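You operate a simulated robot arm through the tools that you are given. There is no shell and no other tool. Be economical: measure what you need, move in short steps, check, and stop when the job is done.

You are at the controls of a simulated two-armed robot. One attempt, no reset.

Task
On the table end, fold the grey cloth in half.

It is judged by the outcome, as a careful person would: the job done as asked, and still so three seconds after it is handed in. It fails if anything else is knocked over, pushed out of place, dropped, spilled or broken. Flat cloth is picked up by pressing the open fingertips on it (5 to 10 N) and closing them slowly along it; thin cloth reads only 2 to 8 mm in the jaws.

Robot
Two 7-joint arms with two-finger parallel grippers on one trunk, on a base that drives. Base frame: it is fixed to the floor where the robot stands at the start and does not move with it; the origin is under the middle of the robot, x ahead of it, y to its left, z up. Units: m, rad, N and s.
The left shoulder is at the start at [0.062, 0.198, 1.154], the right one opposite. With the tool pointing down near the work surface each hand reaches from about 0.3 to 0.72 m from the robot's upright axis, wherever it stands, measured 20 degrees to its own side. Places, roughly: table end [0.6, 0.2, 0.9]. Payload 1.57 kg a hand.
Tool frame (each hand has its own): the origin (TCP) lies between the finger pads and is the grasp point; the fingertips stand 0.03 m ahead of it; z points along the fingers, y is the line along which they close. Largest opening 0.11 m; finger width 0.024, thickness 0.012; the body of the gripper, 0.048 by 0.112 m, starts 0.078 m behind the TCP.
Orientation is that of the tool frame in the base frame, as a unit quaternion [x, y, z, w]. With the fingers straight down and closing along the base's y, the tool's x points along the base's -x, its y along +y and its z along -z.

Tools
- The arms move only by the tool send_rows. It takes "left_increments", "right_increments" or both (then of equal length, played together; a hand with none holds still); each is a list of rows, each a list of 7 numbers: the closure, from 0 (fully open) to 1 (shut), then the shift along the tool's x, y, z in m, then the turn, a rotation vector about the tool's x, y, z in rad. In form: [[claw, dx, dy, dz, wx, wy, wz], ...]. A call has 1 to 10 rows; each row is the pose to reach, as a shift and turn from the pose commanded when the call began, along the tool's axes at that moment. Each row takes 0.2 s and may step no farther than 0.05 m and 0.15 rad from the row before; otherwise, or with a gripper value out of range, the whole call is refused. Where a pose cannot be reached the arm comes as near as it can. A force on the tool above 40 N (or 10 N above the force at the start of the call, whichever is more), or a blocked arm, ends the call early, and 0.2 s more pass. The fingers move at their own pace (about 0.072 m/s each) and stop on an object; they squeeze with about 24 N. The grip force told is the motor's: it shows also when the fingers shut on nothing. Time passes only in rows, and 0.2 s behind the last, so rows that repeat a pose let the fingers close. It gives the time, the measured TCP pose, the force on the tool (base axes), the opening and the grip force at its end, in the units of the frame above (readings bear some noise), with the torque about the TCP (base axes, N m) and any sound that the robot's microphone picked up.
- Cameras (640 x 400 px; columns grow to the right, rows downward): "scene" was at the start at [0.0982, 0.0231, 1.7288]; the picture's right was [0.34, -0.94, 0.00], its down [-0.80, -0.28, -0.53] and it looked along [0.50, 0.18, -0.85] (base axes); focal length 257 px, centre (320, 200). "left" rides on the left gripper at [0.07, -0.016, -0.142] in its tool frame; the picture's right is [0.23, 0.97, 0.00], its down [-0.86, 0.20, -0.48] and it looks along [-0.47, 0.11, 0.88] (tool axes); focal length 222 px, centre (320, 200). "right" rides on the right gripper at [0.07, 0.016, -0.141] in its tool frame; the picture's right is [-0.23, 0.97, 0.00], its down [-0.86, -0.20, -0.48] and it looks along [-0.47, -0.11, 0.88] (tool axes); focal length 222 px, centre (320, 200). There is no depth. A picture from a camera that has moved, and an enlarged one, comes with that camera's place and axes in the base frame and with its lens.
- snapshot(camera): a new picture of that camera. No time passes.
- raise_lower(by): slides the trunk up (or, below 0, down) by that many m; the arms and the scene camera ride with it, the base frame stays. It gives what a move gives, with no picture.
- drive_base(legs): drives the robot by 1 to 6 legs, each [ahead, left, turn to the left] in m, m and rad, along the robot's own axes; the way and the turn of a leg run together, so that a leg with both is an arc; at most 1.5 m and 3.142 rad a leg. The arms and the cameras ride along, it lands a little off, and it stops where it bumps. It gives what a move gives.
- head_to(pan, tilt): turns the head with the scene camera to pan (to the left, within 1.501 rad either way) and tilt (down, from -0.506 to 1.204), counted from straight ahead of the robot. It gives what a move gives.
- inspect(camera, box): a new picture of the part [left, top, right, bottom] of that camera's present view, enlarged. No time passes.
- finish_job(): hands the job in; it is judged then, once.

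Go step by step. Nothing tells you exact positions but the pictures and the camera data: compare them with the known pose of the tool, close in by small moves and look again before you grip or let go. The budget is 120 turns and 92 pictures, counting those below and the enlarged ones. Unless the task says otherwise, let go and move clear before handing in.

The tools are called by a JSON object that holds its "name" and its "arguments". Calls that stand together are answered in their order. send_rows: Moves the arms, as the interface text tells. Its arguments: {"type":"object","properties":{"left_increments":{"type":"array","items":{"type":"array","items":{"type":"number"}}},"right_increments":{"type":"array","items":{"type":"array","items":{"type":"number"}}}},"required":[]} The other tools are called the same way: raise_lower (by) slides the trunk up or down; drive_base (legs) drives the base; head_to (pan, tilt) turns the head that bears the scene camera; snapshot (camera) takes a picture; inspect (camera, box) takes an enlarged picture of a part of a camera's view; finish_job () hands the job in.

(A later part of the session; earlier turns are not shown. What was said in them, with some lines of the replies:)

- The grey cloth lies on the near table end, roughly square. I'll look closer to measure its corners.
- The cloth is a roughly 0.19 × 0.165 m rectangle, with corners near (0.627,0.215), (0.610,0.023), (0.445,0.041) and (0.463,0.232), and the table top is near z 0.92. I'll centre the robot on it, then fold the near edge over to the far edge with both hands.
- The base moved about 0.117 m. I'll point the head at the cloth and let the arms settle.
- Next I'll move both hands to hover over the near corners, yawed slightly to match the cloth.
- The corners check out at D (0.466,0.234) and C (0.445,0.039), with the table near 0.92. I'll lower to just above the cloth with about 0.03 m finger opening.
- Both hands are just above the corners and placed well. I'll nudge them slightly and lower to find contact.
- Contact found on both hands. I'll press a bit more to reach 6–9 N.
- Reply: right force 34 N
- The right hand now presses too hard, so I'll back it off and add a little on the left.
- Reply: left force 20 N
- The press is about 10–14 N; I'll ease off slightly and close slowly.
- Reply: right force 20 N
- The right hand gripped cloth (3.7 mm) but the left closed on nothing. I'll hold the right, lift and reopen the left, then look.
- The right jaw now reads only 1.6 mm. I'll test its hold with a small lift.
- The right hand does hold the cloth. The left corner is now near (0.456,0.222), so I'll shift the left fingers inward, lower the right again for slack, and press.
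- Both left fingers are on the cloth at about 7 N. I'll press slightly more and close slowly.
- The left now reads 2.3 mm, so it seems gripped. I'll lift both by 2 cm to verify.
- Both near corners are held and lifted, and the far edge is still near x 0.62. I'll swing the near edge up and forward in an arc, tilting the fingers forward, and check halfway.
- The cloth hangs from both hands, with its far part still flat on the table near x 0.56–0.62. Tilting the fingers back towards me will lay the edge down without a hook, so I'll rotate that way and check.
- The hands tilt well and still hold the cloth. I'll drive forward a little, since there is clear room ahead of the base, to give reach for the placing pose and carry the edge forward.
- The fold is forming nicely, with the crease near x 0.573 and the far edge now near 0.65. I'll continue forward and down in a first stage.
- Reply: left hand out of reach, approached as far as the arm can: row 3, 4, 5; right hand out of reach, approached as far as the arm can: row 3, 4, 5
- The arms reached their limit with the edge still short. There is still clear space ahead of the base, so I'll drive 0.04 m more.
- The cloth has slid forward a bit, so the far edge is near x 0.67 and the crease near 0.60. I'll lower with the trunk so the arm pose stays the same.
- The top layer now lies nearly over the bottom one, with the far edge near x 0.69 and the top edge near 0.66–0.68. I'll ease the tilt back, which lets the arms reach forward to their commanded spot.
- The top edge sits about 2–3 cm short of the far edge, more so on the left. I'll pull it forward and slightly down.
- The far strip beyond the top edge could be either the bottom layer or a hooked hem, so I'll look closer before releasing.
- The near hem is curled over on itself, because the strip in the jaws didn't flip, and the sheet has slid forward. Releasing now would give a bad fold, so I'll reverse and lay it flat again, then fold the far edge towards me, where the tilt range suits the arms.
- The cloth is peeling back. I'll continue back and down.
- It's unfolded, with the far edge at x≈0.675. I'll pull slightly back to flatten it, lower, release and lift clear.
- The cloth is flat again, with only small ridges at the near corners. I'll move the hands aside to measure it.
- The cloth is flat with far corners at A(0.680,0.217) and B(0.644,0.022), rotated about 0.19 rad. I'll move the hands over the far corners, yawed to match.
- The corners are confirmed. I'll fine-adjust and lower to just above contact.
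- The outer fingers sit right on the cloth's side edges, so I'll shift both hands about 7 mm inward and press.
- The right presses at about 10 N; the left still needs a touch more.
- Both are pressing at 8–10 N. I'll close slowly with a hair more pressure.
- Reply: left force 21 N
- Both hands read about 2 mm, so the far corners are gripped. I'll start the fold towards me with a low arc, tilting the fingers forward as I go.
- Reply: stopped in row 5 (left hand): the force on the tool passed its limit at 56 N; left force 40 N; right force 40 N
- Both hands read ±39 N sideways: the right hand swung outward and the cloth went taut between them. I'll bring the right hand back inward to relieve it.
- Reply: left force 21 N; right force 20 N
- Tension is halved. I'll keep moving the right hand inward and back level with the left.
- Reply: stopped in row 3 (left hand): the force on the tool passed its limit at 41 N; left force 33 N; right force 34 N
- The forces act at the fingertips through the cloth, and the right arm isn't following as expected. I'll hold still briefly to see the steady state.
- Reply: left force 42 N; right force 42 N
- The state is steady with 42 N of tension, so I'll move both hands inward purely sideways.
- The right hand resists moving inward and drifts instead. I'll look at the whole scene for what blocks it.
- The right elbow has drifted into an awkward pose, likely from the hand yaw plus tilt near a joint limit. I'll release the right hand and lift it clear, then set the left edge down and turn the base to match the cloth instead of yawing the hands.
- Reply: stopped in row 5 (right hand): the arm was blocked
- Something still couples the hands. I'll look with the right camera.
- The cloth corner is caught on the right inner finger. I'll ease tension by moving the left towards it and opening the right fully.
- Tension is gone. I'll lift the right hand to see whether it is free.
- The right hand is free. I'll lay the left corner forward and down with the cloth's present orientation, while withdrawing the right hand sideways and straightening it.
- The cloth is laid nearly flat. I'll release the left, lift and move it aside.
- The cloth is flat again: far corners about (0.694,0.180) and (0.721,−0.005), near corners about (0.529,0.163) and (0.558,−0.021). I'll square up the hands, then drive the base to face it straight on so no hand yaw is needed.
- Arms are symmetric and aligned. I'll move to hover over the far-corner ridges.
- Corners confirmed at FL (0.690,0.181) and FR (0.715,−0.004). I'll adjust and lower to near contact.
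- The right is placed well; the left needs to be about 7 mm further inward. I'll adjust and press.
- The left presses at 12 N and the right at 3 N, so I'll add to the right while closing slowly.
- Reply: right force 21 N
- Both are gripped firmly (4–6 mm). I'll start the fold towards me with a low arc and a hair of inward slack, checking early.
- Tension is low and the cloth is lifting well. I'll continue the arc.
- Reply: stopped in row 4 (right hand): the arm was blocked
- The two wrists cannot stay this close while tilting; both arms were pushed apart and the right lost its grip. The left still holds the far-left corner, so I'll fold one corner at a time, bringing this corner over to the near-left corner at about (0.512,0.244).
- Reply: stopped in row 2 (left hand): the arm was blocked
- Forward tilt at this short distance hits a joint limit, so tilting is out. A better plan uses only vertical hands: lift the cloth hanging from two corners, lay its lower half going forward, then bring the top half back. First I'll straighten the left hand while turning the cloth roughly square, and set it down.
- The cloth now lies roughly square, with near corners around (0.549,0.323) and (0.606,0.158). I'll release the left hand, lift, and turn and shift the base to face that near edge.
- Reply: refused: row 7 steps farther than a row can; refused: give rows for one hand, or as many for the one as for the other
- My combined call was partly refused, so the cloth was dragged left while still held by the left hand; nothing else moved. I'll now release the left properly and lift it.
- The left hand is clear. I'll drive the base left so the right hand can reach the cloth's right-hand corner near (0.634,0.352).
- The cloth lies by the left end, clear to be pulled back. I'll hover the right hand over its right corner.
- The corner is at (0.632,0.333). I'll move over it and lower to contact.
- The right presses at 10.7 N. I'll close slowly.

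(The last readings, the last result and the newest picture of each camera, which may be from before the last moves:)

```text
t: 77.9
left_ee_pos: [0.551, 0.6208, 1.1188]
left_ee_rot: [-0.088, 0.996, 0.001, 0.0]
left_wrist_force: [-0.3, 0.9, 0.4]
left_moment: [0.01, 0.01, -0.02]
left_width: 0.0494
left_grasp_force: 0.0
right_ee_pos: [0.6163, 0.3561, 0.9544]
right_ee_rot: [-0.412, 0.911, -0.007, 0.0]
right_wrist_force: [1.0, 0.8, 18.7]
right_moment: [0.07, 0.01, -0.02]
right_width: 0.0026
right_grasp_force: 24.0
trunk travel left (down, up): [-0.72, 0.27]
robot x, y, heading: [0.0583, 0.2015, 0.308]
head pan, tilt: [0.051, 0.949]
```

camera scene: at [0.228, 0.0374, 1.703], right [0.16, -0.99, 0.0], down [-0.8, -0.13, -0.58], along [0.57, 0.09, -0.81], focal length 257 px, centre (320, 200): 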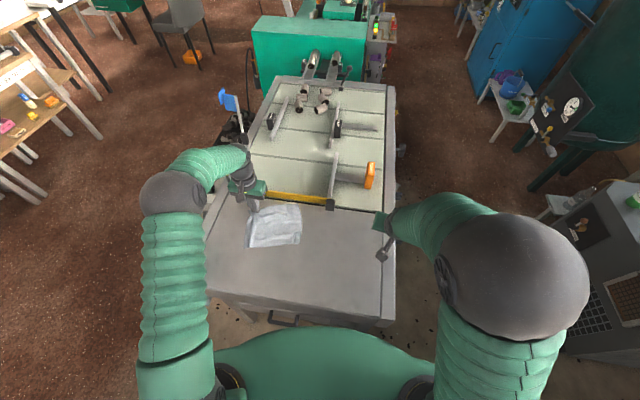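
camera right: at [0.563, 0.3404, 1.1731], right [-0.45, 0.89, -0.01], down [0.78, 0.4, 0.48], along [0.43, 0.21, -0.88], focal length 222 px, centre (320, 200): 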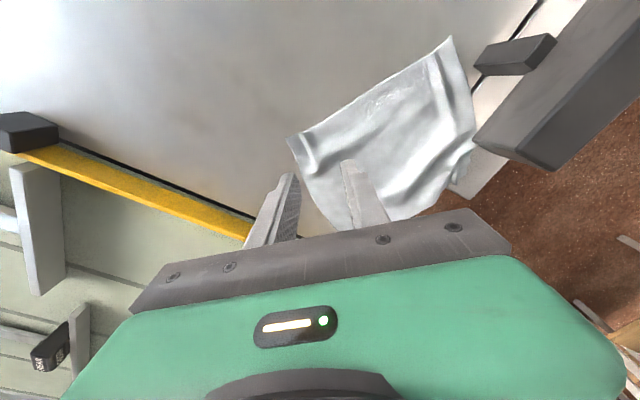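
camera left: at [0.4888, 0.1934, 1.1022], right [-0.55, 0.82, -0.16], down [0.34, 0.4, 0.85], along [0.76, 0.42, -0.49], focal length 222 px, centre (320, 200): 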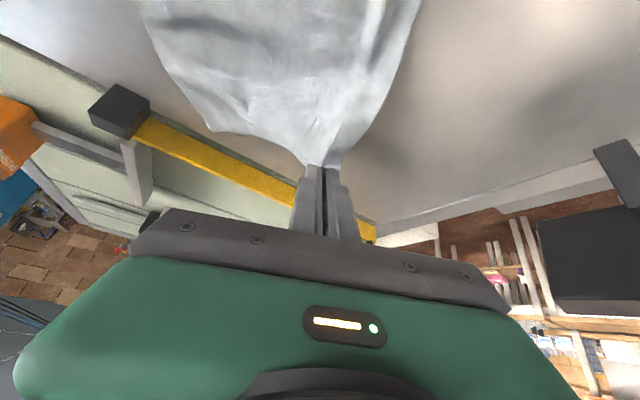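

Gripped at 2.6 mm. I'll lift slightly and pull the corner back to the centre of the workspace so the cloth trails flat and swings square.

{"name": "send_rows", "arguments": {"right_increments": [[1, 0.005, 0, -0.012, 0, 0, 0], [1, 0.027, 0.004, -0.014, 0, 0, 0.09], [1, 0.049, 0.008, -0.014, 0, 0, 0.18], [1, 0.071, 0.012, -0.014, 0, 0, 0.27], [1, 0.093, 0.016, -0.014, 0, 0, 0.36], [1, 0.115, 0.02, -0.014, 0, 0, 0.45], [1, 0.1353, 0.0222, -0.012, 0, 0, 0.54], [1, 0.1353, 0.0222, -0.008, 0, 0, 0.54]]}}

{"name": "inspect", "arguments": {"camera": "scene", "box": [160, 150, 440, 325]}}

```text
t: 79.7
left_ee_pos: [0.5533, 0.6214, 1.1172]
left_ee_rot: [-0.087, 0.996, 0.001, -0.001]
left_wrist_force: [0.0, -1.1, 0.4]
left_moment: [-0.01, -0.03, -0.02]
left_width: 0.0495
left_grasp_force: 0.0
right_ee_pos: [0.5129, 0.2691, 0.9605]
right_ee_rot: [-0.153, 0.988, -0.007, 0.002]
right_wrist_force: [-1.0, 0.1, -0.4]
right_moment: [-0.02, 0.0, 0.03]
right_width: 0.0025
right_grasp_force: 23.6
trunk travel left (down, up): [-0.72, 0.27]
robot x, y, heading: [0.0627, 0.1989, 0.308]
head pan, tilt: [0.051, 0.949]
```

```text
2.29 times, centred on (300, 238) of scene
camera zoom: at [0.1616, 0.2341, 1.7029], right [0.36, -0.93, 0.0], down [-0.76, -0.29, -0.58], along [0.54, 0.21, -0.81], focal length 587 px, centre (366, 114)
```

zoom: 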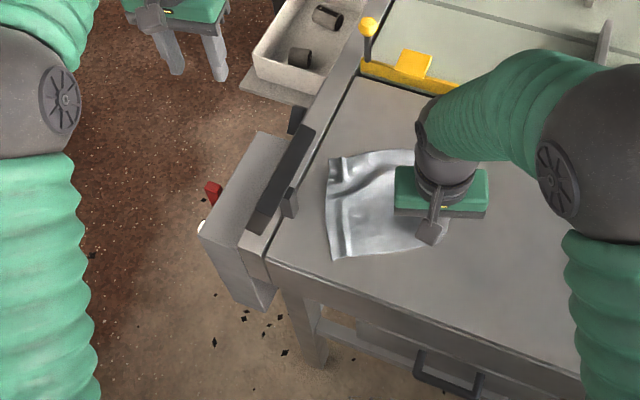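

The cloth now lies square, with the right hand holding its near-right corner and the near-left corner at about (0.435,0.385). I'll bring the left hand over that corner.

{"name": "send_rows", "arguments": {"left_increments": [[0.6, 0.021, -0.0295, 0, 0, 0, -0.03], [0.65, 0.042, -0.059, 0.01, 0, 0, -0.06], [0.68, 0.063, -0.0885, 0.02, 0, 0, -0.09], [0.68, 0.084, -0.118, 0.035, 0, 0, -0.12], [0.68, 0.105, -0.1475, 0.05, 0, 0, -0.15], [0.68, 0.126, -0.177, 0.07, 0, 0, -0.18], [0.68, 0.1464, -0.2067, 0.09, 0, 0, -0.21], [0.68, 0.1464, -0.2067, 0.095, 0, 0, -0.21]]}}

{"name": "snapshot", "arguments": {"camera": "left"}}

```text
t: 80.8
left_ee_pos: [0.4957, 0.5019, 1.0903]
left_ee_rot: [-0.155, 0.988, 0.005, 0.018]
left_wrist_force: [4.1, 10.1, 5.1]
left_moment: [0.16, -0.11, 0.08]
left_width: 0.0284
left_grasp_force: 0.0
right_ee_pos: [0.51, 0.2732, 0.9613]
right_ee_rot: [-0.155, 0.988, -0.008, 0.003]
right_wrist_force: [0.1, 0.0, -0.2]
right_moment: [-0.03, 0.01, 0.01]
right_width: 0.0027
right_grasp_force: 23.9
trunk travel left (down, up): [-0.72, 0.27]
robot x, y, heading: [0.0618, 0.1975, 0.315]
head pan, tilt: [0.051, 0.949]
stopped in row 5 (left hand): the force on the tool passed its limit at 56 N (the readings are from after the stop); the commanded pose is now the measured one
```

```text
8 pictures are left
camera left: at [0.432, 0.4622, 1.228], right [-0.51, 0.86, 0.0], down [0.74, 0.44, 0.51], along [0.44, 0.26, -0.86], focal length 222 px, centre (320, 200)
```

left: 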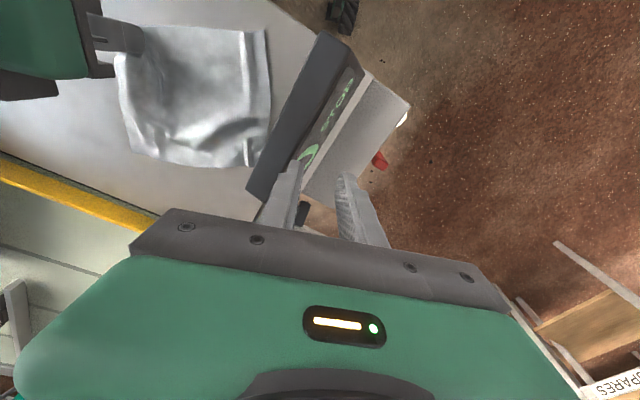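

The left finger touched the tall STOP panel at the table's left end; I'll lift straight off it, and draw the cloth 6 cm further right with the right hand for clearance.

{"name": "send_rows", "arguments": {"left_increments": [[0.68, 0, 0.003, -0.03, 0, 0, 0], [0.68, 0, 0.003, -0.07, 0, 0, 0], [0.68, 0, 0.003, -0.1, 0, 0, 0], [0.68, 0, 0.003, -0.1, 0, 0, 0], [0.68, 0, 0.003, -0.1, 0, 0, 0]], "right_increments": [[1, 0, -0.015, 0, 0, 0, 0], [1, 0, -0.03, 0, 0, 0, 0], [1, 0, -0.045, 0, 0, 0, 0], [1, 0, -0.06, 0, 0, 0, 0], [1, 0, -0.06, 0, 0, 0, 0]]}}

```text
t: 82.0
left_ee_pos: [0.4923, 0.4961, 1.1889]
left_ee_rot: [-0.153, 0.988, 0.006, 0.016]
left_wrist_force: [1.1, -0.2, 0.0]
left_moment: [0.05, 0.0, -0.01]
left_width: 0.0354
left_grasp_force: 0.1
right_ee_pos: [0.5305, 0.2103, 0.9622]
right_ee_rot: [-0.154, 0.988, -0.006, 0.003]
right_wrist_force: [0.7, 0.2, 0.5]
right_moment: [0.0, 0.01, 0.01]
right_width: 0.0026
right_grasp_force: 23.7
trunk travel left (down, up): [-0.72, 0.27]
robot x, y, heading: [0.0605, 0.1954, 0.313]
head pan, tilt: [0.051, 0.949]
```

I'll move the left hand over at height and then down to a hover beside the right hand, then look.

{"name": "send_rows", "arguments": {"left_increments": [[0.68, 0.0194, -0.036, 0, 0, 0, -0.02], [0.68, 0.0389, -0.072, 0, 0, 0, -0.04], [0.68, 0.0583, -0.108, 0, 0, 0, -0.06], [0.68, 0.0777, -0.144, 0, 0, 0, -0.08], [0.68, 0.0777, -0.144, 0.04, 0, 0, -0.1], [0.68, 0.0777, -0.144, 0.08, 0, 0, -0.1], [0.68, 0.0777, -0.144, 0.12, 0, 0, -0.1], [0.68, 0.0777, -0.144, 0.16, 0, 0, -0.1], [0.68, 0.0777, -0.144, 0.16, 0, 0, -0.1]]}}

{"name": "snapshot", "arguments": {"camera": "left"}}

```text
t: 84.0
left_ee_pos: [0.4673, 0.3389, 1.0249]
left_ee_rot: [-0.203, 0.979, 0.005, 0.017]
left_wrist_force: [-0.1, 0.1, 0.7]
left_moment: [-0.01, 0.02, -0.02]
left_width: 0.0351
left_grasp_force: 0.0
right_ee_pos: [0.5287, 0.2118, 0.9613]
right_ee_rot: [-0.155, 0.988, -0.006, 0.003]
right_wrist_force: [-0.6, 0.2, 0.0]
right_moment: [-0.02, 0.02, 0.05]
right_width: 0.0025
right_grasp_force: 23.5
trunk travel left (down, up): [-0.72, 0.27]
robot x, y, heading: [0.0627, 0.1954, 0.313]
head pan, tilt: [0.051, 0.949]
```

```text
7 pictures are left
camera left: at [0.4072, 0.2931, 1.1635], right [-0.59, 0.8, 0.0], down [0.69, 0.51, 0.51], along [0.41, 0.3, -0.86], focal length 222 px, centre (320, 200)
```

left: 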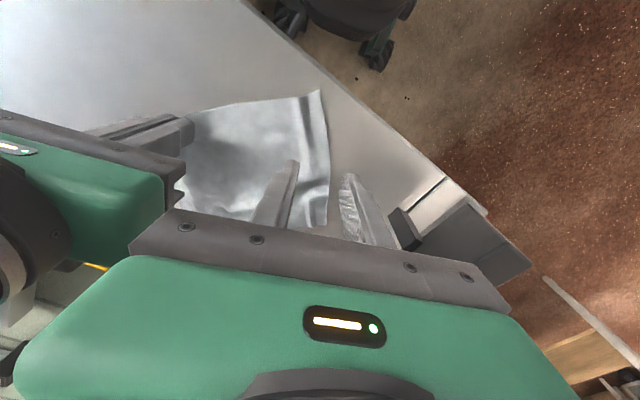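

The near-left corner is at (0.422,0.304). I'll move the left hand onto it and lower to contact.

{"name": "send_rows", "arguments": {"left_increments": [[0.68, 0.021, -0.012, 0, 0, 0, -0.05], [0.68, 0.042, -0.023, 0.01, 0, 0, -0.1], [0.68, 0.042, -0.023, 0.04, 0, 0, -0.1], [0.68, 0.042, -0.023, 0.065, 0, 0, -0.1], [0.68, 0.042, -0.023, 0.0705, 0, 0, -0.1], [0.68, 0.042, -0.023, 0.0705, 0, 0, -0.1]]}}

```text
t: 85.4
left_ee_pos: [0.4479, 0.3089, 0.9634]
left_ee_rot: [-0.264, 0.964, 0.0, 0.026]
left_wrist_force: [-0.4, -0.6, 0.2]
left_moment: [-0.01, 0.01, -0.04]
left_width: 0.0352
left_grasp_force: 0.0
right_ee_pos: [0.5305, 0.2104, 0.9616]
right_ee_rot: [-0.155, 0.988, -0.005, 0.002]
right_wrist_force: [-0.2, -0.2, -0.4]
right_moment: [0.0, -0.02, 0.02]
right_width: 0.0025
right_grasp_force: 24.5
trunk travel left (down, up): [-0.72, 0.27]
robot x, y, heading: [0.0647, 0.1958, 0.312]
head pan, tilt: [0.051, 0.949]
```

{"name": "send_rows", "arguments": {"left_increments": [[0.68, 0.007, -0.001, 0, 0, 0, 0], [0.68, 0.013, -0.002, 0.003, 0, 0, 0], [0.68, 0.013, -0.002, 0.007, 0, 0, 0], [0.68, 0.013, -0.002, 0.009, 0, 0, 0], [0.68, 0.013, -0.002, 0.009, 0, 0, 0]]}}

{"name": "inspect", "arguments": {"camera": "left", "box": [180, 40, 420, 190]}}

```text
t: 86.6
left_ee_pos: [0.4419, 0.317, 0.954]
left_ee_rot: [-0.284, 0.958, 0.0, 0.026]
left_wrist_force: [2.1, -0.2, 15.3]
left_moment: [-0.38, -0.18, 0.04]
left_width: 0.0366
left_grasp_force: 1.0
right_ee_pos: [0.528, 0.21, 0.9637]
right_ee_rot: [-0.154, 0.988, -0.006, 0.003]
right_wrist_force: [-0.5, 0.7, 0.2]
right_moment: [0.0, -0.01, 0.04]
right_width: 0.0026
right_grasp_force: 23.9
trunk travel left (down, up): [-0.72, 0.27]
robot x, y, heading: [0.0632, 0.1978, 0.315]
head pan, tilt: [0.051, 0.949]
```

```text
2.67 times, centred on (300, 115) of left
camera zoom: at [0.3872, 0.2637, 1.091], right [-0.72, 0.69, -0.03], down [0.58, 0.63, 0.52], along [0.38, 0.36, -0.85], focal length 592 px, centre (373, 427)
```

zoom: 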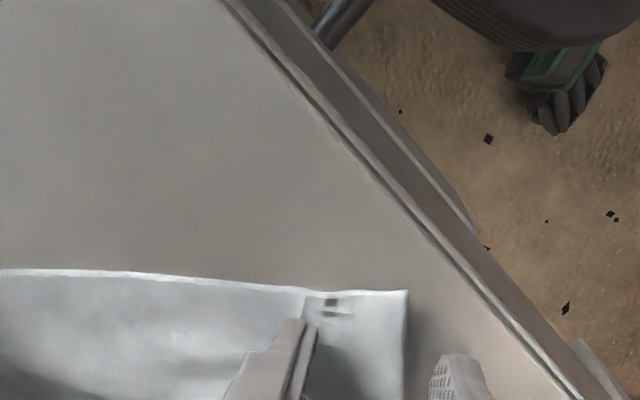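

The corner is seen clearly; the left fingers must go about 14 mm inward and 8 mm nearer. I'll lift a touch, shift, and press.

{"name": "send_rows", "arguments": {"left_increments": [[0.68, 0, 0, -0.006, 0, 0, 0], [0.68, 0.004, -0.007, -0.006, 0, 0, 0], [0.68, 0.008, -0.015, -0.006, 0, 0, 0], [0.68, 0.008, -0.016, -0.002, 0, 0, 0], [0.68, 0.008, -0.016, 0, 0, 0, 0], [0.68, 0.008, -0.016, 0, 0, 0, 0]]}}

{"name": "inspect", "arguments": {"camera": "left", "box": [180, 80, 420, 230]}}

```text
t: 88.2
left_ee_pos: [0.4525, 0.3277, 0.9536]
left_ee_rot: [-0.319, 0.947, -0.001, 0.027]
left_wrist_force: [-2.2, -1.0, 19.8]
left_moment: [-0.5, 0.06, -0.07]
left_width: 0.0347
left_grasp_force: 0.1
right_ee_pos: [0.5287, 0.2109, 0.9618]
right_ee_rot: [-0.155, 0.988, -0.006, 0.004]
right_wrist_force: [0.1, 0.1, 0.4]
right_moment: [-0.02, 0.03, -0.04]
right_width: 0.0022
right_grasp_force: 24.0
trunk travel left (down, up): [-0.72, 0.27]
robot x, y, heading: [0.0638, 0.1959, 0.312]
head pan, tilt: [0.051, 0.949]
stopped in row 6 (left hand): the arm was blocked; the commanded pose is now the measured one
```

```text
2.67 times, centred on (300, 155) of left
camera zoom: at [0.4011, 0.2704, 1.091], right [-0.77, 0.64, -0.03], down [0.53, 0.67, 0.52], along [0.35, 0.38, -0.85], focal length 592 px, centre (373, 320)
```

zoom: 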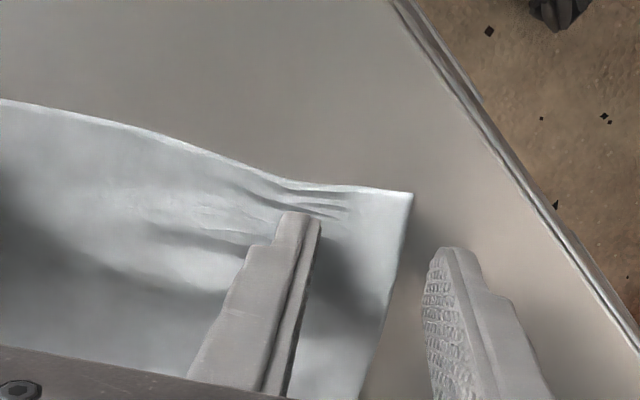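

The left arm is too close in to work there. I'll release and raise both hands, then reposition the base squarely in front of this edge.

{"name": "send_rows", "arguments": {"left_increments": [[0.68, 0, 0, -0.01, 0, 0, 0], [0.68, 0, 0, -0.05, 0, 0, 0], [0.68, 0, 0, -0.09, 0, 0, 0], [0.68, 0, 0, -0.12, 0, 0, 0], [0.68, 0, 0, -0.12, 0, 0, 0], [0.68, 0, 0, -0.12, 0, 0, 0], [0.68, 0, 0, -0.12, 0, 0, 0]], "right_increments": [[0.95, 0, 0, 0.006, 0, 0, 0], [0.8, 0, 0, 0.006, 0, 0, 0], [0.65, 0, 0, 0.006, 0, 0, 0], [0.6, 0, 0, 0, 0, 0, 0], [0.6, 0, 0, -0.03, 0, 0, 0], [0.6, 0, 0, -0.07, 0, 0, 0], [0.6, 0, 0, -0.11, 0, 0, 0]]}}

```text
t: 89.8
left_ee_pos: [0.4424, 0.3203, 1.0722]
left_ee_rot: [-0.312, 0.95, 0.0, 0.025]
left_wrist_force: [-0.1, -0.3, 0.4]
left_moment: [0.02, 0.0, 0.01]
left_width: 0.0351
left_grasp_force: 0.1
right_ee_pos: [0.5264, 0.2115, 1.0739]
right_ee_rot: [-0.153, 0.988, -0.006, 0.003]
right_wrist_force: [-0.4, 0.6, 0.1]
right_moment: [-0.01, 0.0, 0.01]
right_width: 0.0442
right_grasp_force: 0.0
trunk travel left (down, up): [-0.72, 0.27]
robot x, y, heading: [0.0623, 0.1981, 0.31]
head pan, tilt: [0.051, 0.949]
```

{"name": "drive_base", "arguments": {"legs": [[-0.074, -0.2055, 0], [0, 0, 0.235]]}}

{"name": "send_rows", "arguments": {"left_increments": [[0.6, 0, 0, 0, 0, 0, 0], [0.6, 0, 0, 0, 0, 0, 0], [0.6, 0, 0, 0, 0, 0, 0]], "right_increments": [[0.6, 0, 0, 0, 0, 0, 0], [0.6, 0, 0, 0, 0, 0, 0], [0.6, 0, 0, 0, 0, 0, 0]]}}

{"name": "snapshot", "arguments": {"camera": "scene"}}

```text
t: 92.3
left_ee_pos: [0.3978, 0.1865, 1.0725]
left_ee_rot: [-0.424, 0.905, 0.004, 0.025]
left_wrist_force: [-0.4, 0.2, -0.5]
left_moment: [0.02, -0.01, 0.0]
left_width: 0.035
left_grasp_force: 0.1
right_ee_pos: [0.5053, 0.1, 1.0724]
right_ee_rot: [-0.271, 0.962, -0.006, 0.004]
right_wrist_force: [-0.3, -0.3, 0.6]
right_moment: [0.05, 0.04, 0.02]
right_width: 0.0441
right_grasp_force: 0.0
trunk travel left (down, up): [-0.72, 0.27]
robot x, y, heading: [0.0543, -0.0203, 0.551]
head pan, tilt: [0.051, 0.949]
```

```text
t: 93.1
left_ee_pos: [0.3962, 0.1875, 1.073]
left_ee_rot: [-0.422, 0.906, 0.003, 0.026]
left_wrist_force: [-0.2, -0.1, 0.2]
left_moment: [0.0, -0.01, 0.0]
left_width: 0.044
left_grasp_force: 0.1
right_ee_pos: [0.5042, 0.1002, 1.0731]
right_ee_rot: [-0.271, 0.963, -0.005, 0.004]
right_wrist_force: [0.0, 0.4, -0.1]
right_moment: [0.0, -0.03, -0.03]
right_width: 0.0439
right_grasp_force: 0.1
trunk travel left (down, up): [-0.72, 0.27]
robot x, y, heading: [0.0548, -0.0185, 0.546]
head pan, tilt: [0.051, 0.949]
```

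```text
4 pictures are left
camera scene: at [0.1434, 0.0353, 1.703], right [0.57, -0.82, 0.0], down [-0.67, -0.46, -0.58], along [0.48, 0.33, -0.81], focal length 257 px, centre (320, 200)
```

scene: 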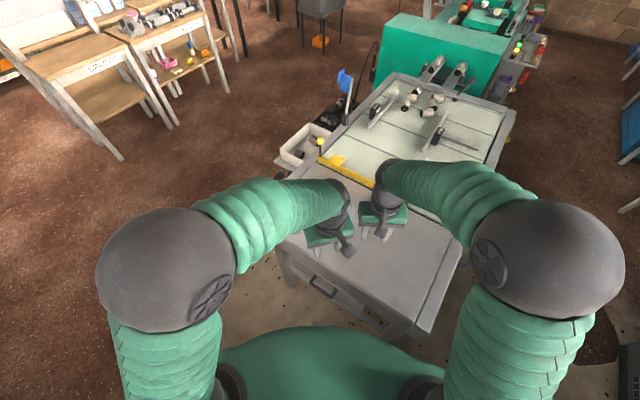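

I'll hover both hands over the expected near corners with matched yaw, then check with the left camera.

{"name": "send_rows", "arguments": {"left_increments": [[0.65, -0.0217, 0.0059, 0.0067, 0, 0.008, 0.053], [0.68, -0.0435, 0.0118, 0.0133, 0, 0.016, 0.107], [0.68, -0.0652, 0.0177, 0.02, 0, 0.025, 0.16], [0.68, -0.0869, 0.0235, 0.0267, 0, 0.033, 0.213], [0.68, -0.1087, 0.0294, 0.0333, 0, 0.042, 0.267], [0.68, -0.1304, 0.0353, 0.04, 0, 0.05, 0.32], [0.68, -0.1304, 0.0353, 0.04, 0, 0.05, 0.32]], "right_increments": [[0.65, -0.013, 0.0137, 0.0067, 0, 0, 0], [0.68, -0.026, 0.0273, 0.0133, 0, 0, 0], [0.68, -0.039, 0.041, 0.02, 0, 0, 0], [0.68, -0.052, 0.0547, 0.0267, 0, 0, 0], [0.68, -0.065, 0.0683, 0.0333, 0, 0, 0], [0.68, -0.078, 0.082, 0.04, 0, 0, 0], [0.68, -0.078, 0.082, 0.04, 0, 0, 0]]}}

{"name": "snapshot", "arguments": {"camera": "left"}}

```text
t: 94.7
left_ee_pos: [0.4545, 0.3117, 1.0385]
left_ee_rot: [-0.273, 0.962, -0.003, 0.003]
left_wrist_force: [-0.1, -0.1, -1.2]
left_moment: [0.0, -0.01, 0.01]
left_width: 0.0352
left_grasp_force: 0.2
right_ee_pos: [0.5272, 0.2114, 1.033]
right_ee_rot: [-0.27, 0.963, -0.005, 0.006]
right_wrist_force: [-0.2, 0.8, -0.3]
right_moment: [0.02, 0.0, -0.01]
right_width: 0.0351
right_grasp_force: 0.1
trunk travel left (down, up): [-0.72, 0.27]
robot x, y, heading: [0.0552, -0.0205, 0.55]
head pan, tilt: [0.051, 0.949]
```

```text
3 pictures are left
camera left: at [0.405, 0.2619, 1.1796], right [-0.7, 0.71, -0.01], down [0.62, 0.62, 0.48], along [0.35, 0.33, -0.88], focal length 222 px, centre (320, 200)
```

left: 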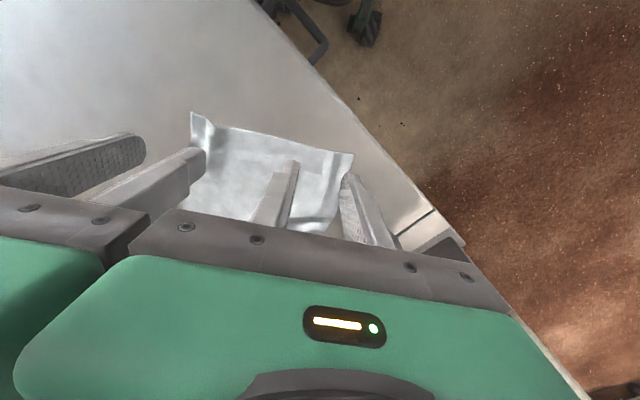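

Corners seen at NL (0.436,0.341) and NR (0.530,0.183). I'll adjust both hands and lower to near contact.

{"name": "send_rows", "arguments": {"left_increments": [[0.68, -0.005, 0.006, 0.02, 0, 0, 0], [0.68, -0.009, 0.0126, 0.045, 0, 0, 0], [0.68, -0.009, 0.0126, 0.07, 0, 0, 0], [0.68, -0.009, 0.0126, 0.083, 0, 0, 0], [0.68, -0.009, 0.0126, 0.084, 0, 0, 0], [0.68, -0.009, 0.0126, 0.084, 0, 0, 0]], "right_increments": [[0.68, 0.001, -0.004, 0.02, 0, 0, 0], [0.68, 0.001, -0.004, 0.045, 0, 0, 0], [0.68, 0.001, -0.004, 0.068, 0, 0, 0], [0.68, 0.001, -0.004, 0.077, 0, 0, 0], [0.68, 0.001, -0.004, 0.079, 0, 0, 0], [0.68, 0.001, -0.004, 0.079, 0, 0, 0]]}}

```text
t: 96.1
left_ee_pos: [0.4574, 0.326, 0.9548]
left_ee_rot: [-0.273, 0.962, -0.004, 0.002]
left_wrist_force: [-0.3, 0.0, 1.3]
left_moment: [0.02, -0.03, 0.01]
left_width: 0.0353
left_grasp_force: 0.2
right_ee_pos: [0.5292, 0.2087, 0.9539]
right_ee_rot: [-0.27, 0.963, -0.007, 0.004]
right_wrist_force: [-0.9, -0.4, 0.7]
right_moment: [-0.01, 0.01, -0.01]
right_width: 0.0352
right_grasp_force: 0.0
trunk travel left (down, up): [-0.72, 0.27]
robot x, y, heading: [0.0557, -0.0201, 0.548]
head pan, tilt: [0.051, 0.949]
```

{"name": "send_rows", "arguments": {"left_increments": [[0.68, 0, 0, 0.001, 0, 0, 0], [0.68, 0, 0, 0.0018, 0, 0, 0], [0.68, 0, 0, 0.0018, 0, 0, 0]], "right_increments": [[0.68, 0, 0, 0.001, 0, 0, 0], [0.68, 0, 0, 0.0015, 0, 0, 0], [0.68, 0, 0, 0.0015, 0, 0, 0]]}}

```text
t: 96.9
left_ee_pos: [0.4566, 0.3254, 0.953]
left_ee_rot: [-0.273, 0.962, -0.004, 0.004]
left_wrist_force: [2.0, 0.7, 11.3]
left_moment: [0.26, 0.13, -0.03]
left_width: 0.0352
left_grasp_force: 0.1
right_ee_pos: [0.5309, 0.2067, 0.9525]
right_ee_rot: [-0.27, 0.963, -0.005, 0.006]
right_wrist_force: [2.4, 1.3, 8.7]
right_moment: [0.19, 0.12, -0.06]
right_width: 0.0354
right_grasp_force: 0.1
trunk travel left (down, up): [-0.72, 0.27]
robot x, y, heading: [0.0583, -0.0244, 0.551]
head pan, tilt: [0.051, 0.949]
```

Both press at 9–11 N. I'll close slowly.

{"name": "send_rows", "arguments": {"left_increments": [[0.68, 0, 0, 0.0003, 0, 0, 0], [0.72, 0, 0, 0.0003, 0, 0, 0], [0.76, 0, 0, 0.0003, 0, 0, 0], [0.8, 0, 0, 0.0003, 0, 0, 0], [0.84, 0, 0, 0.0003, 0, 0, 0], [0.88, 0, 0, 0.0003, 0, 0, 0], [0.92, 0, 0, 0.0003, 0, 0, 0], [0.95, 0, 0, 0.0003, 0, 0, 0], [0.98, 0, 0, 0.0003, 0, 0, 0], [1, 0, 0, 0.0003, 0, 0, 0]], "right_increments": [[0.68, 0, 0, 0.0004, 0, 0, 0], [0.72, 0, 0, 0.0004, 0, 0, 0], [0.76, 0, 0, 0.0004, 0, 0, 0], [0.8, 0, 0, 0.0004, 0, 0, 0], [0.84, 0, 0, 0.0004, 0, 0, 0], [0.88, 0, 0, 0.0004, 0, 0, 0], [0.92, 0, 0, 0.0004, 0, 0, 0], [0.95, 0, 0, 0.0004, 0, 0, 0], [0.98, 0, 0, 0.0004, 0, 0, 0], [1, 0, 0, 0.0004, 0, 0, 0]]}}

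```text
t: 99.1
left_ee_pos: [0.4554, 0.325, 0.9526]
left_ee_rot: [-0.273, 0.962, -0.002, 0.004]
left_wrist_force: [2.5, -3.5, 21.3]
left_moment: [-0.14, -0.03, 0.02]
left_width: 0.0018
left_grasp_force: 23.3
right_ee_pos: [0.5293, 0.2067, 0.953]
right_ee_rot: [-0.271, 0.963, -0.006, 0.007]
right_wrist_force: [-3.2, 4.4, 9.2]
right_moment: [0.16, 0.18, -0.06]
right_width: 0.0066
right_grasp_force: 23.2
trunk travel left (down, up): [-0.72, 0.27]
robot x, y, heading: [0.0536, -0.0213, 0.552]
head pan, tilt: [0.051, 0.949]
```

Both corners are gripped, with slight tension between the hands. I'll lift the cloth straight up so it hangs freely, shifting right away from the STOP panel.

{"name": "send_rows", "arguments": {"left_increments": [[1, 0, 0, -0.02, 0, 0, 0], [1, 0, 0, -0.04, 0, 0, 0], [1, 0, -0.01, -0.062, 0, 0, 0], [1, 0, -0.02, -0.084, 0, 0, 0], [1, 0, -0.032, -0.106, 0, 0, 0], [1, 0, -0.044, -0.128, 0, 0, 0], [1, 0, -0.056, -0.15, 0, 0, 0], [1, 0, -0.068, -0.17, 0, 0, 0], [1, 0, -0.08, -0.19, 0, 0, 0], [1, 0, -0.08, -0.19, 0, 0, 0]], "right_increments": [[1, 0, 0, -0.02, 0, 0, 0], [1, 0, 0, -0.04, 0, 0, 0], [1, 0, -0.01, -0.062, 0, 0, 0], [1, 0, -0.02, -0.084, 0, 0, 0], [1, 0, -0.032, -0.106, 0, 0, 0], [1, 0, -0.044, -0.128, 0, 0, 0], [1, 0, -0.056, -0.15, 0, 0, 0], [1, 0, -0.068, -0.17, 0, 0, 0], [1, 0, -0.08, -0.19, 0, 0, 0], [1, 0, -0.08, -0.19, 0, 0, 0]]}}

```text
t: 101.3
left_ee_pos: [0.4977, 0.2589, 1.1435]
left_ee_rot: [-0.274, 0.962, -0.003, 0.001]
left_wrist_force: [0.3, -0.3, 0.3]
left_moment: [-0.05, -0.02, 0.01]
left_width: 0.0014
left_grasp_force: 23.5
right_ee_pos: [0.5699, 0.1397, 1.1434]
right_ee_rot: [-0.27, 0.963, -0.005, 0.004]
right_wrist_force: [0.8, -0.7, 0.2]
right_moment: [-0.01, -0.01, -0.04]
right_width: 0.0063
right_grasp_force: 23.7
trunk travel left (down, up): [-0.72, 0.27]
robot x, y, heading: [0.0539, -0.0281, 0.549]
head pan, tilt: [0.051, 0.949]
```

The cloth should be hanging from both hands. I'll lower it while moving forward so its bottom edge lands and the lower half lies down ahead.

{"name": "send_rows", "arguments": {"left_increments": [[1, 0, 0, 0.02, 0, 0, 0], [1, -0.004, 0, 0.038, 0, 0, 0], [1, -0.015, 0, 0.054, 0, 0, 0], [1, -0.03, 0, 0.069, 0, 0, 0], [1, -0.045, 0, 0.084, 0, 0, 0], [1, -0.06, 0, 0.099, 0, 0, 0], [1, -0.075, 0, 0.113, 0, 0, 0], [1, -0.088, 0, 0.126, 0, 0, 0], [1, -0.1, 0, 0.138, 0, 0, 0], [1, -0.1, 0, 0.138, 0, 0, 0]], "right_increments": [[1, 0, 0, 0.02, 0, 0, 0], [1, -0.004, 0, 0.038, 0, 0, 0], [1, -0.015, 0, 0.054, 0, 0, 0], [1, -0.03, 0, 0.069, 0, 0, 0], [1, -0.045, 0, 0.084, 0, 0, 0], [1, -0.06, 0, 0.099, 0, 0, 0], [1, -0.075, 0, 0.113, 0, 0, 0], [1, -0.088, 0, 0.126, 0, 0, 0], [1, -0.1, 0, 0.138, 0, 0, 0], [1, -0.1, 0, 0.138, 0, 0, 0]]}}

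{"name": "inspect", "arguments": {"camera": "scene", "box": [240, 150, 440, 275]}}

```text
t: 103.5
left_ee_pos: [0.5838, 0.3101, 1.0048]
left_ee_rot: [-0.273, 0.962, -0.003, 0.003]
left_wrist_force: [0.2, -0.9, 0.1]
left_moment: [-0.03, 0.02, 0.04]
left_width: 0.0015
left_grasp_force: 24.3
right_ee_pos: [0.6561, 0.191, 1.0071]
right_ee_rot: [-0.27, 0.963, -0.005, 0.004]
right_wrist_force: [0.1, 1.0, -0.2]
right_moment: [0.05, 0.01, -0.03]
right_width: 0.0063
right_grasp_force: 23.8
trunk travel left (down, up): [-0.72, 0.27]
robot x, y, heading: [0.0557, -0.0174, 0.551]
head pan, tilt: [0.051, 0.949]
```

```text
3.20 times, centred on (340, 212) of scene
camera zoom: at [0.145, 0.0363, 1.7029], right [0.57, -0.82, 0.0], down [-0.67, -0.46, -0.58], along [0.48, 0.33, -0.81], focal length 822 px, centre (256, 160)
```

zoom: 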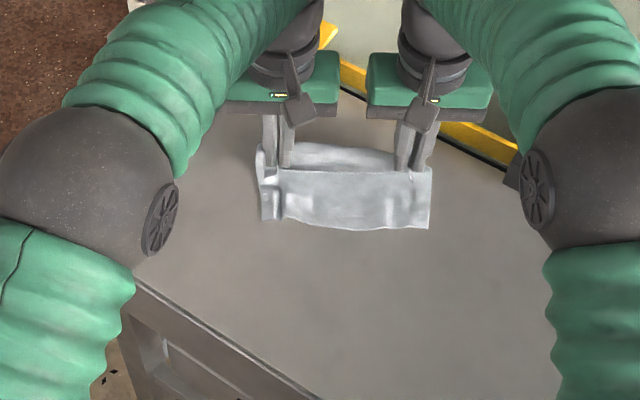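

The lower half is laid properly, with the bottom edge on my side near forward 0.58 and the fold loop ahead of the fingers. Now I'll bring the hands back and down so the held edge lands over the bottom edge.

{"name": "send_rows", "arguments": {"left_increments": [[1, 0.003, 0, 0.012, 0, 0, 0], [1, 0.008, 0, 0.023, 0, 0, 0], [1, 0.014, 0, 0.033, 0, 0, 0], [1, 0.021, 0, 0.041, 0, 0, 0], [1, 0.028, 0, 0.046, 0, 0, 0], [1, 0.028, 0, 0.046, 0, 0, 0], [1, 0.028, 0, 0.046, 0, 0, 0]], "right_increments": [[1, 0.003, 0, 0.012, 0, 0, 0], [1, 0.008, 0, 0.023, 0, 0, 0], [1, 0.014, 0, 0.033, 0, 0, 0], [1, 0.021, 0, 0.041, 0, 0, 0], [1, 0.028, 0, 0.047, 0, 0, 0], [1, 0.028, 0, 0.047, 0, 0, 0], [1, 0.028, 0, 0.047, 0, 0, 0]]}}

{"name": "inspect", "arguments": {"camera": "scene", "box": [260, 160, 420, 260]}}

```text
t: 105.1
left_ee_pos: [0.5609, 0.2966, 0.9582]
left_ee_rot: [-0.273, 0.962, -0.004, 0.003]
left_wrist_force: [1.0, -0.8, 0.0]
left_moment: [-0.05, -0.04, 0.01]
left_width: 0.002
left_grasp_force: 23.5
right_ee_pos: [0.6326, 0.1758, 0.9579]
right_ee_rot: [-0.27, 0.963, -0.005, 0.004]
right_wrist_force: [-0.2, 1.2, 0.5]
right_moment: [0.02, 0.04, 0.02]
right_width: 0.0065
right_grasp_force: 24.0
trunk travel left (down, up): [-0.72, 0.27]
robot x, y, heading: [0.0524, -0.0188, 0.552]
head pan, tilt: [0.051, 0.949]
```

```text
4.00 times, centred on (340, 210) of scene
camera zoom: at [0.1457, 0.0366, 1.7028], right [0.57, -0.82, 0.0], down [-0.67, -0.46, -0.58], along [0.48, 0.33, -0.82], focal length 1028 px, centre (240, 160)
```

zoom: 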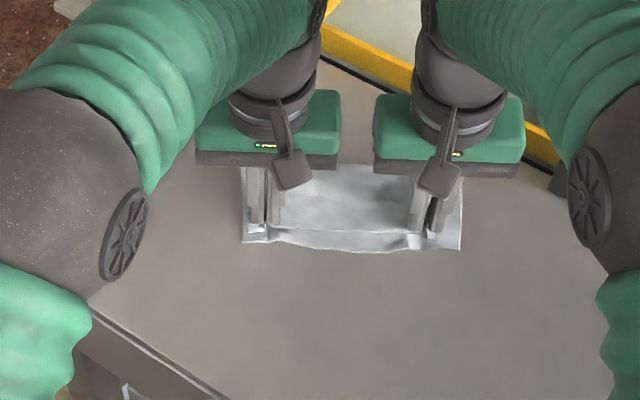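

The fold is lying as intended; the top edge is about 1 cm behind the bottom edge. I'll pull it back 8 mm, lower, release gently and lift straight up.

{"name": "send_rows", "arguments": {"left_increments": [[1, 0.004, 0, 0.001, 0, 0, 0], [1, 0.009, 0, 0.002, 0, 0, 0], [1, 0.009, 0, 0.003, 0, 0, 0], [0.93, 0.009, 0, 0.003, 0, 0, 0], [0.85, 0.009, 0, 0.003, 0, 0, 0], [0.77, 0.009, 0, 0.003, 0, 0, 0], [0.7, 0.009, 0, 0.002, 0, 0, 0], [0.7, 0.009, 0, -0.005, 0, 0, 0], [0.7, 0.009, 0, -0.02, 0, 0, 0], [0.7, 0.009, 0, -0.045, 0, 0, 0]], "right_increments": [[1, 0.004, 0, 0.001, 0, 0, 0], [1, 0.009, 0, 0.002, 0, 0, 0], [1, 0.009, 0, 0.003, 0, 0, 0], [0.93, 0.009, 0, 0.003, 0, 0, 0], [0.85, 0.009, 0, 0.003, 0, 0, 0], [0.77, 0.009, 0, 0.003, 0, 0, 0], [0.7, 0.009, 0, 0.002, 0, 0, 0], [0.7, 0.009, 0, -0.005, 0, 0, 0], [0.7, 0.009, 0, -0.02, 0, 0, 0], [0.7, 0.009, 0, -0.045, 0, 0, 0]]}}

```text
t: 107.3
left_ee_pos: [0.5514, 0.291, 1.0055]
left_ee_rot: [-0.273, 0.962, -0.003, 0.002]
left_wrist_force: [0.0, 0.4, -0.7]
left_moment: [-0.02, -0.05, 0.0]
left_width: 0.0328
left_grasp_force: 0.0
right_ee_pos: [0.6247, 0.171, 1.005]
right_ee_rot: [-0.271, 0.963, -0.005, 0.005]
right_wrist_force: [-0.1, -0.5, 1.0]
right_moment: [0.0, -0.03, -0.01]
right_width: 0.033
right_grasp_force: 0.1
trunk travel left (down, up): [-0.72, 0.27]
robot x, y, heading: [0.054, -0.0233, 0.548]
head pan, tilt: [0.051, 0.949]
```

Both hands have released. I'll lift well clear and part them sideways (the left staying high above the panel), then take the last picture.

{"name": "send_rows", "arguments": {"left_increments": [[0.7, 0, 0, -0.045, 0, 0, 0], [0.7, 0, 0, -0.09, 0, 0, 0], [0.7, 0, 0, -0.13, 0, 0, 0], [0.7, 0, 0.03, -0.15, 0, 0, 0], [0.7, 0, 0.06, -0.16, 0, 0, 0], [0.7, 0, 0.09, -0.16, 0, 0, 0], [0.7, 0, 0.09, -0.16, 0, 0, 0]], "right_increments": [[0.7, 0, 0, -0.045, 0, 0, 0], [0.7, 0, 0, -0.09, 0, 0, 0], [0.7, 0, 0, -0.13, 0, 0, 0], [0.7, 0, -0.03, -0.15, 0, 0, 0], [0.7, 0, -0.06, -0.16, 0, 0, 0], [0.7, 0, -0.09, -0.16, 0, 0, 0], [0.7, 0, -0.09, -0.16, 0, 0, 0]]}}

{"name": "inspect", "arguments": {"camera": "scene", "box": [260, 160, 420, 260]}}

```text
t: 108.9
left_ee_pos: [0.5035, 0.368, 1.1642]
left_ee_rot: [-0.273, 0.962, -0.003, 0.001]
left_wrist_force: [0.6, 0.1, 0.6]
left_moment: [-0.02, -0.01, -0.01]
left_width: 0.033
left_grasp_force: 0.0
right_ee_pos: [0.6712, 0.0966, 1.1633]
right_ee_rot: [-0.27, 0.963, -0.005, 0.005]
right_wrist_force: [-0.1, -0.5, -0.5]
right_moment: [0.0, -0.01, -0.01]
right_width: 0.0329
right_grasp_force: 0.1
trunk travel left (down, up): [-0.72, 0.27]
robot x, y, heading: [0.0546, -0.0234, 0.556]
head pan, tilt: [0.051, 0.949]
```

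```text
4.00 times, centred on (340, 210) of scene
camera zoom: at [0.1453, 0.0365, 1.7029], right [0.57, -0.82, 0.0], down [-0.67, -0.46, -0.58], along [0.48, 0.33, -0.81], focal length 1028 px, centre (240, 160)
```

zoom: 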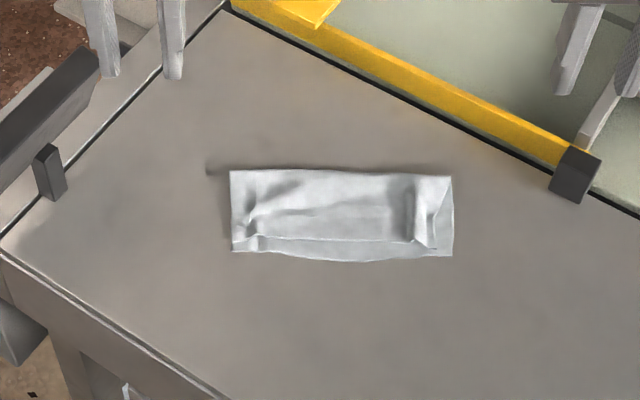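

The grey cloth lies folded in half on the table end. The hands are clear and nothing else appears disturbed, so I'm handing in.

{"name": "finish_job", "arguments": {}}

```text
The job is handed in.
```

The grey cloth is folded in half on the table end and handed in, but the fold is not perfectly even: the top edge stops about 2 cm short of the bottom edge, and there are a few pinch wrinkles near the corners.

- **Position:** the cloth ended up turned and a little away from where it started, because the first folding attempts failed and dragged it.
- **Bump:** during one of those attempts the left fingers hit the STOP panel at the table's left end with about 56 N. I lifted off straight away and saw no sign that the panel had moved.
- **At hand-in:** both hands were open and clear of the cloth, and nothing else looked disturbed in the last pictures.
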